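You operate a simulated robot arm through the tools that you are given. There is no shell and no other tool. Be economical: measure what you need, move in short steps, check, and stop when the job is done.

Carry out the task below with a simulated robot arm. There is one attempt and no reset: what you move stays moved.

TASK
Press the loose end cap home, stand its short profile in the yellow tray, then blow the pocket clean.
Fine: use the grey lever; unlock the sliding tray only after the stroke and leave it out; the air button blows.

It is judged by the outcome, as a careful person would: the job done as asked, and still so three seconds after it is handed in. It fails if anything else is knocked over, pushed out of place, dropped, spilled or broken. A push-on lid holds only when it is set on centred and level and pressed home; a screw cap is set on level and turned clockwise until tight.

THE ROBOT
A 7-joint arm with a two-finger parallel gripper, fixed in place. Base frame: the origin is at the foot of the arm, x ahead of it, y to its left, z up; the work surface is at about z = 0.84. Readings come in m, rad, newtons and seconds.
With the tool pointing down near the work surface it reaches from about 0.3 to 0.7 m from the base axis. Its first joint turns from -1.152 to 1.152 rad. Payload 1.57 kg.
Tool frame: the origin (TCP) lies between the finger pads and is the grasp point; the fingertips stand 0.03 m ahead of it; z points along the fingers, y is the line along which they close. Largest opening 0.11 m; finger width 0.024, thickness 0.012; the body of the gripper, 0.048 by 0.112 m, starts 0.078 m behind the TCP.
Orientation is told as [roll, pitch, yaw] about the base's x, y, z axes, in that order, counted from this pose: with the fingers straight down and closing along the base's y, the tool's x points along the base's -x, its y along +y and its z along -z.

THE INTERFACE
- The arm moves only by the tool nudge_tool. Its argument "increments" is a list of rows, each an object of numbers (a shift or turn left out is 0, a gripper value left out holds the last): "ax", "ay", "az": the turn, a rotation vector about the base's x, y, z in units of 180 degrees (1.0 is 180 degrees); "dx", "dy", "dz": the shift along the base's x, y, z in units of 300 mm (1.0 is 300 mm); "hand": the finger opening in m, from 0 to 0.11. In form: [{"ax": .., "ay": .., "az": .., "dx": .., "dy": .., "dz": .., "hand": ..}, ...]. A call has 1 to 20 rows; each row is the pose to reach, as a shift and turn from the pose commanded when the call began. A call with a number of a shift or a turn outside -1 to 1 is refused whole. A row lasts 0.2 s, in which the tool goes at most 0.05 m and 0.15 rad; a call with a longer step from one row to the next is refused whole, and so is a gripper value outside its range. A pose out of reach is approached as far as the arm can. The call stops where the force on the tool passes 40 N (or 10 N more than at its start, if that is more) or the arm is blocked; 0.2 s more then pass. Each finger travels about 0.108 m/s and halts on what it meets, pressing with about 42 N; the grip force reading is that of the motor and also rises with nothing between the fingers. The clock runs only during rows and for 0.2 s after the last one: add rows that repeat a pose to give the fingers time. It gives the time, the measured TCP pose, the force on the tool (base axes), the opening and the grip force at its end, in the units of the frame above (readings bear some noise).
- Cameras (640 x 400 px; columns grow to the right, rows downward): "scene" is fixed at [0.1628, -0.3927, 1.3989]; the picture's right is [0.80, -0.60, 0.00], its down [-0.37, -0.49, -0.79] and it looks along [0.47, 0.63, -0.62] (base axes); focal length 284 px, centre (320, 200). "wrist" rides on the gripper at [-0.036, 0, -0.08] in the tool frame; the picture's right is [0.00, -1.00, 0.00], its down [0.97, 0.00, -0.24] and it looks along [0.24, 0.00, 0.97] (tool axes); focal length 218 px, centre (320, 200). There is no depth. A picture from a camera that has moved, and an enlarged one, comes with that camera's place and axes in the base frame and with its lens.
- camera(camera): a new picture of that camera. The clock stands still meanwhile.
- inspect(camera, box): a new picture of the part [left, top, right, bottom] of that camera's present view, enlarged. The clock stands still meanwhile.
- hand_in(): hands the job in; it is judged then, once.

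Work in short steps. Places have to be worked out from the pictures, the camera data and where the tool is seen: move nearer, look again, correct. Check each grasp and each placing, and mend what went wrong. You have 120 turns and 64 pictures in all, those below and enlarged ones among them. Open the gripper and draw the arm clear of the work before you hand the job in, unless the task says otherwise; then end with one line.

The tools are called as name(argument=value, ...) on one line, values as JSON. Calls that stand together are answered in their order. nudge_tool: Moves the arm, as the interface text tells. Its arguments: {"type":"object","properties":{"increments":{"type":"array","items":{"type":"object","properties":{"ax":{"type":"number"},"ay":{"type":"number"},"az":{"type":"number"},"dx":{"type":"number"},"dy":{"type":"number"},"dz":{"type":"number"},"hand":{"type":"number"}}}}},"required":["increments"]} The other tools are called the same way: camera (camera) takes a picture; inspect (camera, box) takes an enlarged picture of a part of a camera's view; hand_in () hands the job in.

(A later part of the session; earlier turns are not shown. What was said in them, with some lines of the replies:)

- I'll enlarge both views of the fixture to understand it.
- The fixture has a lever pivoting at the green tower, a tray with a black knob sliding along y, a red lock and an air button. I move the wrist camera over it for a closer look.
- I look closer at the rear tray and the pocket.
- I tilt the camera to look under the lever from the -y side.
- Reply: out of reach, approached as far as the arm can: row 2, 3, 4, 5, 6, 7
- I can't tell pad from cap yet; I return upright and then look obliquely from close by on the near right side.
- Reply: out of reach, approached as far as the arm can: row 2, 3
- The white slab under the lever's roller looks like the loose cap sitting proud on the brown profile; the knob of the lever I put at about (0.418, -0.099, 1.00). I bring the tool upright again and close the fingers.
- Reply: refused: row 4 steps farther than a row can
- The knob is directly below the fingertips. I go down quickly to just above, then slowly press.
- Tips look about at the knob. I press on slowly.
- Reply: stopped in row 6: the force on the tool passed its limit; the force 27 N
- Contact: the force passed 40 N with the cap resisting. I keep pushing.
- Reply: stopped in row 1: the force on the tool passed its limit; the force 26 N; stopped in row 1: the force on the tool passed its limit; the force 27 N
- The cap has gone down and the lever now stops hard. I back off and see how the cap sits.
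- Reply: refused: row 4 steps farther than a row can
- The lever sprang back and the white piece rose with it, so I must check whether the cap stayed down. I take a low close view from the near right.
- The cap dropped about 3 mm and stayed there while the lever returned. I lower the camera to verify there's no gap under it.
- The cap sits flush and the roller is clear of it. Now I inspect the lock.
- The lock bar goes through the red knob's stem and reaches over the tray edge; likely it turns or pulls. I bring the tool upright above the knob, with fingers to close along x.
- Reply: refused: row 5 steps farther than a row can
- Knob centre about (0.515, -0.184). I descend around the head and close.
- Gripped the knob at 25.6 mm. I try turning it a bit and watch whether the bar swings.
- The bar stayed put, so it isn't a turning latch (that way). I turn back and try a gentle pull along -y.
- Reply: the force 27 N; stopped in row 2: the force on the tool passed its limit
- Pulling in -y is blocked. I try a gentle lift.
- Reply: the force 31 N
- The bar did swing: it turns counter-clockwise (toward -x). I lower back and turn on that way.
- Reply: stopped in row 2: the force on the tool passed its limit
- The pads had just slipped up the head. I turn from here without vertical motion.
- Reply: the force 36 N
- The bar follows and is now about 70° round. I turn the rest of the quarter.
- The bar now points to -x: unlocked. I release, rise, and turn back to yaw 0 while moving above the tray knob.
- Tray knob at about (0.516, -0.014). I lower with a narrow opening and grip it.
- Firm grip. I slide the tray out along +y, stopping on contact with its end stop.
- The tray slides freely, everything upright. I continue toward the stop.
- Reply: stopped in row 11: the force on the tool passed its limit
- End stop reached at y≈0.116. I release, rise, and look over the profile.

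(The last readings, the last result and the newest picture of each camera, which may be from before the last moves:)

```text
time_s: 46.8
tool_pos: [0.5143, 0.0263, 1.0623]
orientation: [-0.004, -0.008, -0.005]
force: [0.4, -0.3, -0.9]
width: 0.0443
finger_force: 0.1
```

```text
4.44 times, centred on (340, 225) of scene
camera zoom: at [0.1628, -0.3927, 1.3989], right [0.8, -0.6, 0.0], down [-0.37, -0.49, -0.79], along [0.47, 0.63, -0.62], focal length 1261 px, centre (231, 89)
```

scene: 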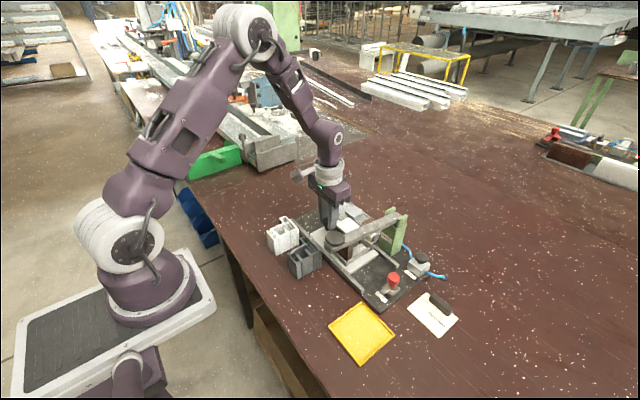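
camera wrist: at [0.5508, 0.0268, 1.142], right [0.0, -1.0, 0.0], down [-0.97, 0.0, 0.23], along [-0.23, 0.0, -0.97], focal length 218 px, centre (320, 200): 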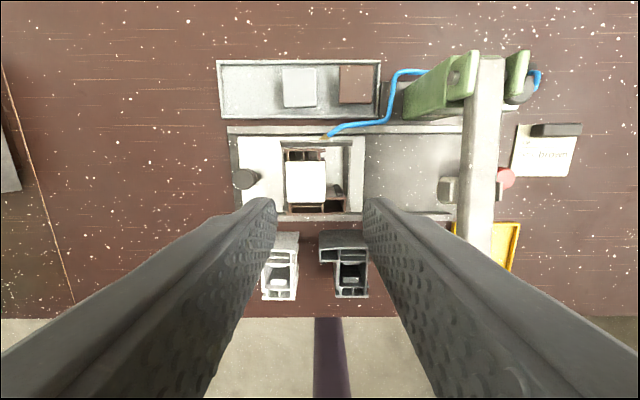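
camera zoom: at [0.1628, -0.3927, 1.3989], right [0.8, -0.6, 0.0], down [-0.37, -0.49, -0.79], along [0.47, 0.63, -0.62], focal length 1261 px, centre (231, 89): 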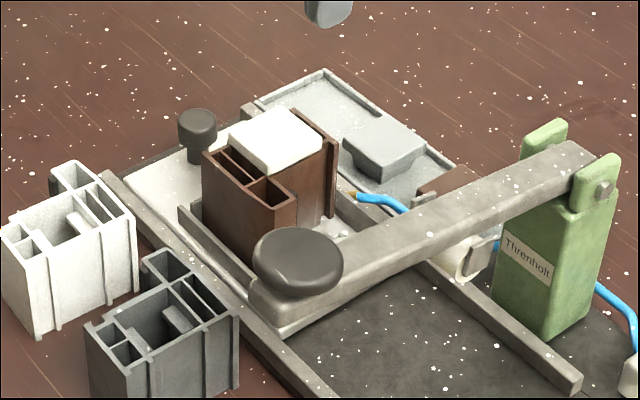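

The capped profile stands clear of the lever; its body spans y≈0.022–0.062 with top near z≈0.918. I lower with the right finger into the recess and grip the body below the cap.

nudge_tool(increments=[{"dx": 0.04, "dy": 0.05, "hand": 0.062}, {"dx": 0.04, "dy": 0.05, "dz": -0.1}, {"dx": 0.04, "dy": 0.05, "dz": -0.2}, {"dx": 0.04, "dy": 0.05, "dz": -0.25}])

camera(camera="wrist")

```text
time_s: 47.8
tool_pos: [0.528, 0.0424, 0.9856]
orientation: [-0.004, -0.006, -0.004]
force: [0.0, -0.3, 0.8]
width: 0.0619
finger_force: 0.0
```

```text
23 pictures are left
camera wrist: at [0.5632, 0.0428, 1.0665], right [0.0, -1.0, 0.0], down [-0.97, 0.01, 0.23], along [-0.23, 0.0, -0.97], focal length 218 px, centre (320, 200)
```

wrist: 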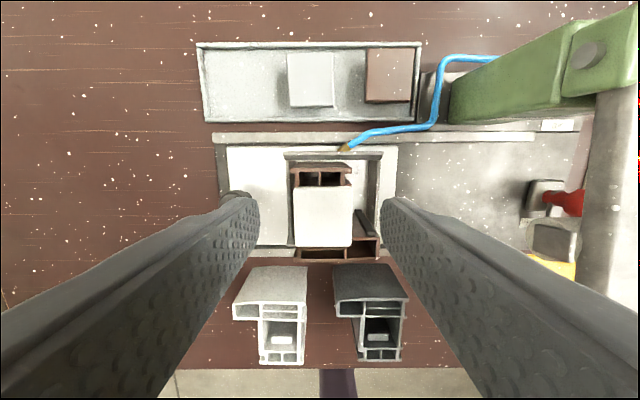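

Alignment is good (cap centred between the fingers). I descend to z≈0.918 and close.

nudge_tool(increments=[{"dy": -0.004, "dz": -0.06}, {"dy": -0.004, "dz": -0.12}, {"dy": -0.004, "dz": -0.18}, {"dy": -0.004, "dz": -0.225}, {"dy": -0.004, "dz": -0.225, "hand": 0.03}, {"dy": -0.004, "dz": -0.225, "hand": 0.03}])

camera(camera="wrist")

```text
time_s: 49.2
tool_pos: [0.5276, 0.041, 0.9205]
orientation: [-0.002, -0.006, -0.005]
force: [-0.7, -0.4, 1.0]
width: 0.0412
finger_force: 41.9
```

```text
22 pictures are left
camera wrist: at [0.5634, 0.0412, 1.0], right [0.0, -1.0, 0.0], down [-0.97, 0.01, 0.23], along [-0.23, 0.0, -0.97], focal length 218 px, centre (320, 200)
```

wrist: 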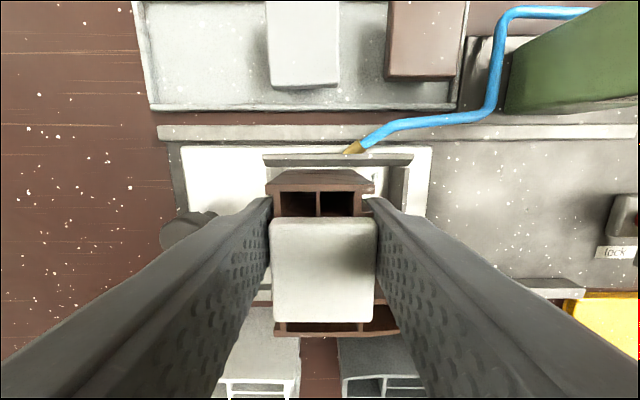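

Gripped at 41 mm. I lift slowly and check.

nudge_tool(increments=[{"dz": 0.02}, {"dz": 0.06}, {"dz": 0.1}, {"dz": 0.16}, {"dz": 0.24}])

inspect(camera="scene", box=[280, 150, 400, 270])

```text
time_s: 50.4
tool_pos: [0.5275, 0.039, 0.9912]
orientation: [-0.003, -0.005, -0.006]
force: [1.0, 0.6, -0.6]
width: 0.0409
finger_force: 41.7
```

```text
3.33 times, centred on (340, 210) of scene
camera zoom: at [0.1628, -0.3927, 1.3989], right [0.8, -0.6, 0.0], down [-0.37, -0.49, -0.79], along [0.47, 0.63, -0.62], focal length 946 px, centre (253, 167)
```

zoom: 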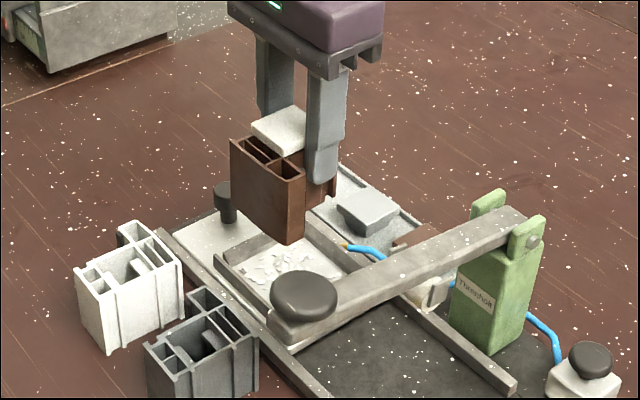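

The capped profile came out cleanly, leaving chips in the pocket. I carry it high over the lever to above the yellow tray.

nudge_tool(increments=[{"dz": 0.12}, {"dz": 0.24}, {"dz": 0.37}, {"dz": 0.38, "dx": -0.05, "dy": -0.09}, {"dz": 0.38, "dx": -0.1, "dy": -0.19}, {"dz": 0.38, "dx": -0.15, "dy": -0.29}, {"dz": 0.38, "dx": -0.2, "dy": -0.39}, {"dz": 0.38, "dx": -0.25, "dy": -0.49}, {"dz": 0.38, "dx": -0.3, "dy": -0.59}, {"dz": 0.38, "dx": -0.35, "dy": -0.69}, {"dz": 0.38, "dx": -0.4, "dy": -0.78}, {"dz": 0.38, "dx": -0.408, "dy": -0.803}, {"dz": 0.38, "dx": -0.408, "dy": -0.803}])

camera(camera="wrist")

inspect(camera="scene", box=[280, 150, 480, 390])

```text
time_s: 53.2
tool_pos: [0.4047, -0.2013, 1.1064]
orientation: [-0.004, -0.007, -0.003]
force: [-0.1, 0.0, -0.9]
width: 0.0408
finger_force: 41.9
```

```text
20 pictures are left
camera wrist: at [0.4403, -0.2011, 1.1853], right [0.0, -1.0, 0.0], down [-0.97, 0.0, 0.23], along [-0.23, 0.0, -0.97], focal length 218 px, centre (320, 200)
```

wrist: 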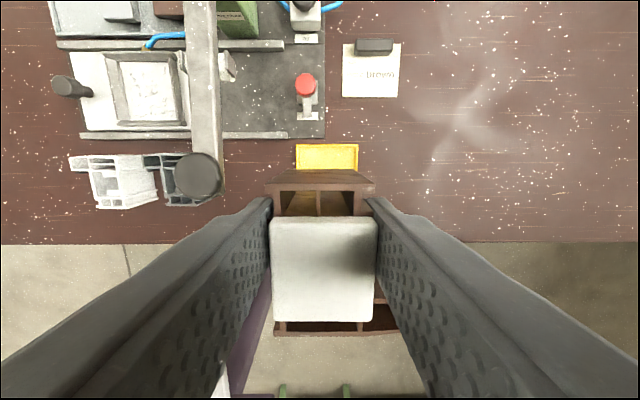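

```text
1.67 times, centred on (380, 270) of scene
camera zoom: at [0.1628, -0.3927, 1.3989], right [0.8, -0.6, 0.0], down [-0.37, -0.49, -0.79], along [0.47, 0.63, -0.62], focal length 473 px, centre (220, 83)
```

zoom: 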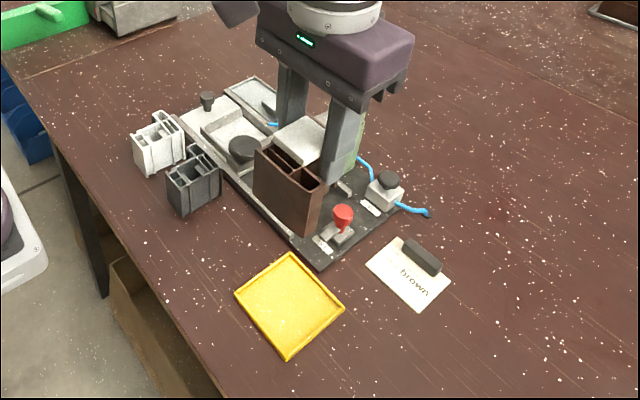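

Tray centre reads (0.398, -0.212), matching. I lower, slowly near the bottom.

nudge_tool(increments=[{"dx": 0.008, "dz": -0.15}, {"dx": 0.008, "dz": -0.3}, {"dx": 0.008, "dz": -0.42}, {"dx": 0.008, "dz": -0.52}, {"dx": 0.008, "dz": -0.58}])

inspect(camera="scene", box=[300, 230, 440, 380])

```text
time_s: 54.4
tool_pos: [0.408, -0.2019, 0.9318]
orientation: [-0.003, -0.007, -0.003]
force: [0.1, 0.5, -0.2]
width: 0.0408
finger_force: 42.3
```

```text
2.67 times, centred on (370, 305) of scene
camera zoom: at [0.1628, -0.3927, 1.3989], right [0.8, -0.6, 0.0], down [-0.37, -0.49, -0.79], along [0.47, 0.63, -0.62], focal length 757 px, centre (187, -80)
```

zoom: 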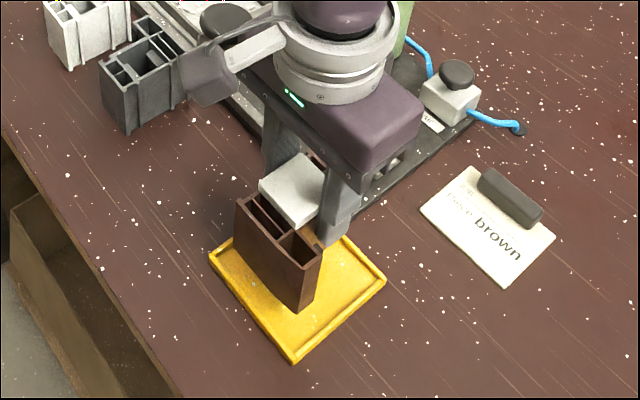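

Well inside the tray. Final slow lowering until contact.

nudge_tool(increments=[{"dz": -0.012}, {"dz": -0.024}, {"dz": -0.036}, {"dz": -0.048}, {"dz": -0.055}, {"dz": -0.062}])

```text
time_s: 55.8
tool_pos: [0.4077, -0.2018, 0.9139]
orientation: [-0.004, -0.008, -0.003]
force: [-0.5, 0.1, -0.9]
width: 0.0409
finger_force: 42.1
```

nudge_tool(increments=[{"dz": -0.007}, {"dz": -0.014}, {"dz": -0.021}, {"dz": -0.028}, {"dz": -0.035}, {"dz": -0.042}, {"dz": -0.049}, {"dz": -0.056}])

inspect(camera="scene", box=[300, 230, 440, 380])

```text
time_s: 57.4
tool_pos: [0.4081, -0.2018, 0.9016]
orientation: [-0.005, -0.011, -0.006]
force: [-2.3, 2.3, 10.5]
width: 0.0412
finger_force: 41.6
stopped in row 7: the force on the tool passed its limit (the readings are from after the stop); the commanded pose is now the measured one
```

```text
2.67 times, centred on (370, 305) of scene
camera zoom: at [0.1627, -0.3925, 1.3989], right [0.8, -0.6, 0.0], down [-0.37, -0.49, -0.79], along [0.47, 0.63, -0.62], focal length 757 px, centre (187, -80)
```

zoom: 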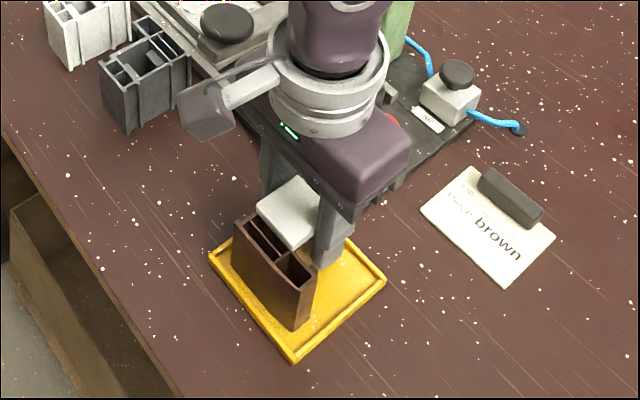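

Contact with the tray floor. I open and rise straight up.

nudge_tool(increments=[{"hand": 0.06}, {"hand": 0.06}, {"dz": 0.05}, {"dz": 0.15}, {"dz": 0.3}, {"dz": 0.45}, {"dz": 0.6}])

inspect(camera="scene", box=[270, 180, 460, 380])

camera(camera="wrist")

```text
time_s: 59.0
tool_pos: [0.41, -0.2031, 1.0836]
orientation: [-0.004, -0.011, -0.006]
force: [-0.8, -0.8, 0.7]
width: 0.0601
finger_force: 0.1
```

```text
2.00 times, centred on (365, 280) of scene
camera zoom: at [0.1628, -0.3927, 1.3989], right [0.8, -0.6, 0.0], down [-0.37, -0.49, -0.79], along [0.47, 0.63, -0.62], focal length 568 px, centre (230, 40)
```

zoom: 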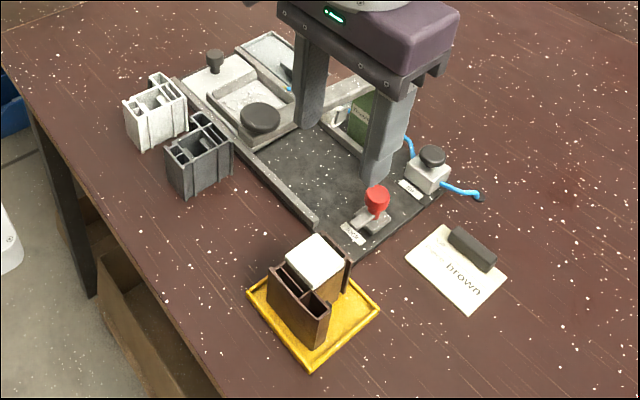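

```text
15 pictures are left
camera wrist: at [0.4452, -0.2016, 1.1634], right [0.0, -1.0, 0.01], down [-0.97, 0.01, 0.23], along [-0.23, 0.0, -0.97], focal length 218 px, centre (320, 200)
```

wrist: 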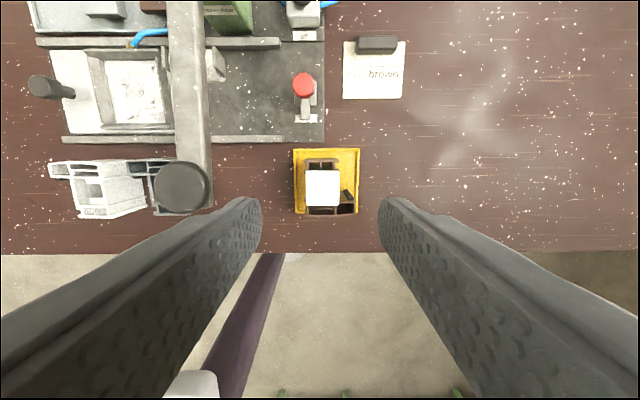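

The profile stands in the tray. Now the air button at about (0.607, -0.183, 0.893); I go above it with closed fingers at yaw 90° so the body clears the tower.

nudge_tool(increments=[{"az": 0.046, "dx": 0.0, "dz": 0.05, "hand": 0.0}, {"az": 0.092, "dx": 0.1, "dz": 0.05}, {"az": 0.138, "dx": 0.2, "dz": 0.05}, {"az": 0.184, "dx": 0.3, "dz": 0.05}, {"az": 0.23, "dx": 0.4, "dy": 0.03, "dz": 0.05}, {"az": 0.276, "dx": 0.5, "dy": 0.06, "dz": 0.05}, {"az": 0.322, "dx": 0.6, "dy": 0.067, "dz": 0.05}, {"az": 0.368, "dx": 0.657, "dy": 0.067, "dz": 0.05}, {"az": 0.414, "dx": 0.657, "dy": 0.067}, {"az": 0.46, "dx": 0.657, "dy": 0.067, "dz": -0.07}, {"az": 0.502, "dx": 0.657, "dy": 0.067, "dz": -0.15}])

camera(camera="wrist")

```text
time_s: 61.4
tool_pos: [0.6053, -0.1801, 1.0357]
orientation: [-0.008, -0.009, 1.576]
force: [0.4, 0.2, -0.3]
width: 0.0
finger_force: 22.0
```

```text
14 pictures are left
camera wrist: at [0.6053, -0.1454, 1.1157], right [1.0, 0.0, 0.01], down [0.0, -0.97, 0.23], along [0.01, -0.23, -0.97], focal length 218 px, centre (320, 200)
```

wrist: 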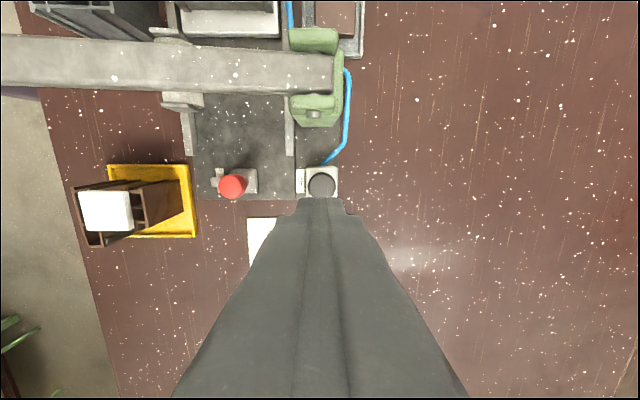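

The button is right under the tips. I descend to it and press.

nudge_tool(increments=[{"dx": 0.008, "dy": -0.007, "dz": -0.12}, {"dx": 0.008, "dy": -0.007, "dz": -0.24}, {"dx": 0.008, "dy": -0.007, "dz": -0.32}, {"dx": 0.008, "dy": -0.007, "dz": -0.345}, {"dx": 0.008, "dy": -0.007, "dz": -0.36}, {"dx": 0.008, "dy": -0.007, "dz": -0.37}, {"dx": 0.008, "dy": -0.007, "dz": -0.38}, {"dx": 0.008, "dy": -0.007, "dz": -0.39}, {"dx": 0.008, "dy": -0.007, "dz": -0.4}, {"dx": 0.008, "dy": -0.007, "dz": -0.41}, {"dx": 0.008, "dy": -0.007, "dz": -0.42}])

inspect(camera="scene", box=[270, 180, 460, 380])

```text
time_s: 63.7
tool_pos: [0.6088, -0.1833, 0.917]
orientation: [-0.011, -0.005, 1.57]
force: [-8.8, 4.0, 22.6]
width: 0.0001
finger_force: 21.5
stopped in row 11: the force on the tool passed its limit (the readings are from after the stop); the commanded pose is now the measured one
```

```text
2.00 times, centred on (365, 280) of scene
camera zoom: at [0.1622, -0.3924, 1.399], right [0.8, -0.6, 0.0], down [-0.37, -0.49, -0.79], along [0.47, 0.63, -0.62], focal length 568 px, centre (230, 40)
```

zoom: 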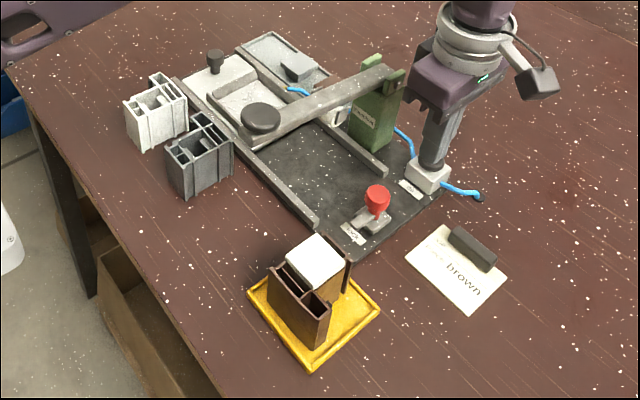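

The button is down; I hold it about a second and inspect the pocket.

nudge_tool(increments=[{"dz": 0.0}, {"dz": 0.0}, {"dz": 0.0}, {"dz": 0.0}, {"dz": 0.0}, {"dz": 0.0}, {"dz": 0.0}])

inspect(camera="scene", box=[310, 180, 400, 250])

```text
time_s: 65.3
tool_pos: [0.609, -0.1841, 0.9162]
orientation: [-0.011, -0.008, 1.573]
force: [-8.4, 4.1, 35.2]
width: 0.0
finger_force: 21.9
```

```text
5.71 times, centred on (355, 215) of scene
camera zoom: at [0.1619, -0.3923, 1.3991], right [0.8, -0.6, 0.0], down [-0.37, -0.49, -0.79], along [0.47, 0.63, -0.62], focal length 1621 px, centre (120, 114)
```

zoom: 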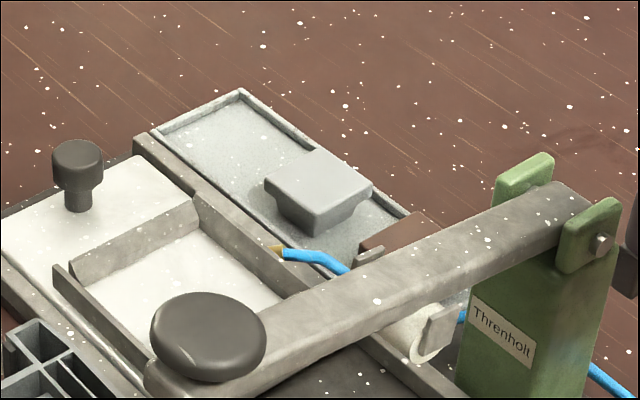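

The pocket looks clean now. I rise, turn back and move clear, then check everything once more.

nudge_tool(increments=[{"dz": 0.05}, {"dz": 0.2}, {"dz": 0.35}, {"dz": 0.5}, {"dz": 0.65}, {"dz": 0.75, "az": -0.046, "hand": 0.08}, {"dz": 0.75, "az": -0.092, "dx": -0.1, "dy": 0.1}, {"dz": 0.75, "az": -0.138, "dx": -0.2, "dy": 0.2}, {"dz": 0.75, "az": -0.184, "dx": -0.25, "dy": 0.3}, {"dz": 0.75, "az": -0.23, "dx": -0.25, "dy": 0.4}, {"dz": 0.75, "az": -0.276, "dx": -0.25, "dy": 0.5}, {"dz": 0.75, "az": -0.322, "dx": -0.25, "dy": 0.5}, {"dz": 0.75, "az": -0.368, "dx": -0.25, "dy": 0.5}, {"dz": 0.75, "az": -0.414, "dx": -0.25, "dy": 0.5}, {"dz": 0.75, "az": -0.46, "dx": -0.25, "dy": 0.5}, {"dz": 0.75, "az": -0.5, "dx": -0.25, "dy": 0.5}])

camera(camera="wrist")

inspect(camera="wrist", box=[200, 100, 420, 240])

inspect(camera="scene", box=[310, 270, 420, 370])

```text
time_s: 68.7
tool_pos: [0.5339, -0.0349, 1.1396]
orientation: [-0.008, -0.01, 0.001]
force: [-0.5, 0.6, -0.2]
width: 0.0802
finger_force: 0.1
```

```text
11 pictures are left
camera wrist: at [0.569, -0.0332, 1.2201], right [0.0, -1.0, 0.01], down [-0.97, 0.0, 0.23], along [-0.23, -0.01, -0.97], focal length 218 px, centre (320, 200)
```

wrist: 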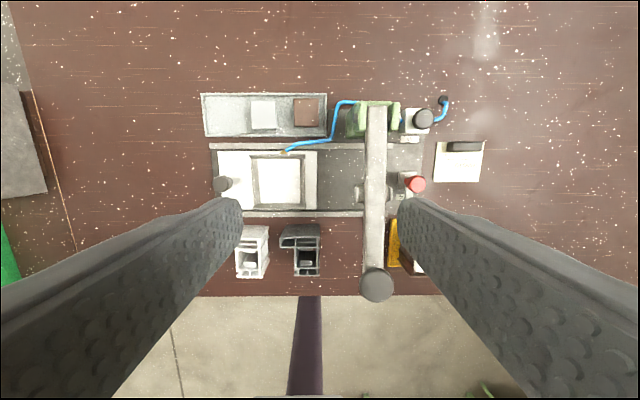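

```text
2.86 times, centred on (310, 170) of wrist
camera zoom: at [0.569, -0.0332, 1.2201], right [0.0, -1.0, 0.01], down [-0.97, 0.0, 0.23], along [-0.23, -0.01, -0.97], focal length 624 px, centre (349, 286)
```

zoom: 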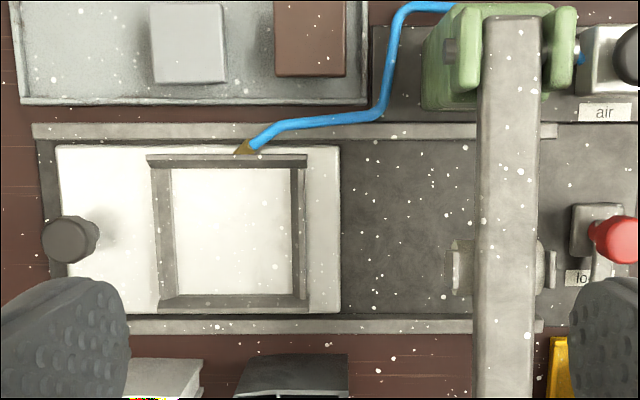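

```text
4.00 times, centred on (365, 320) of scene
camera zoom: at [0.1628, -0.3927, 1.3989], right [0.8, -0.6, 0.0], down [-0.37, -0.49, -0.79], along [0.47, 0.63, -0.62], focal length 1135 px, centre (140, -280)
```

zoom: 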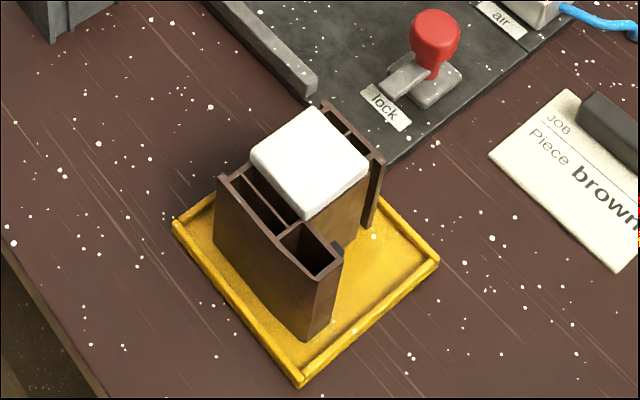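

The pocket is clean, the tray is out, and the capped profile stands inside the yellow tray. The arm is clear with the gripper open, so I hand in.

hand_in()

```text
The job is handed in.
```

The job is handed in: the end cap is pressed home, the brown profile stands in the yellow tray, the sliding tray is unlocked and left out, and the pocket is blown clean.
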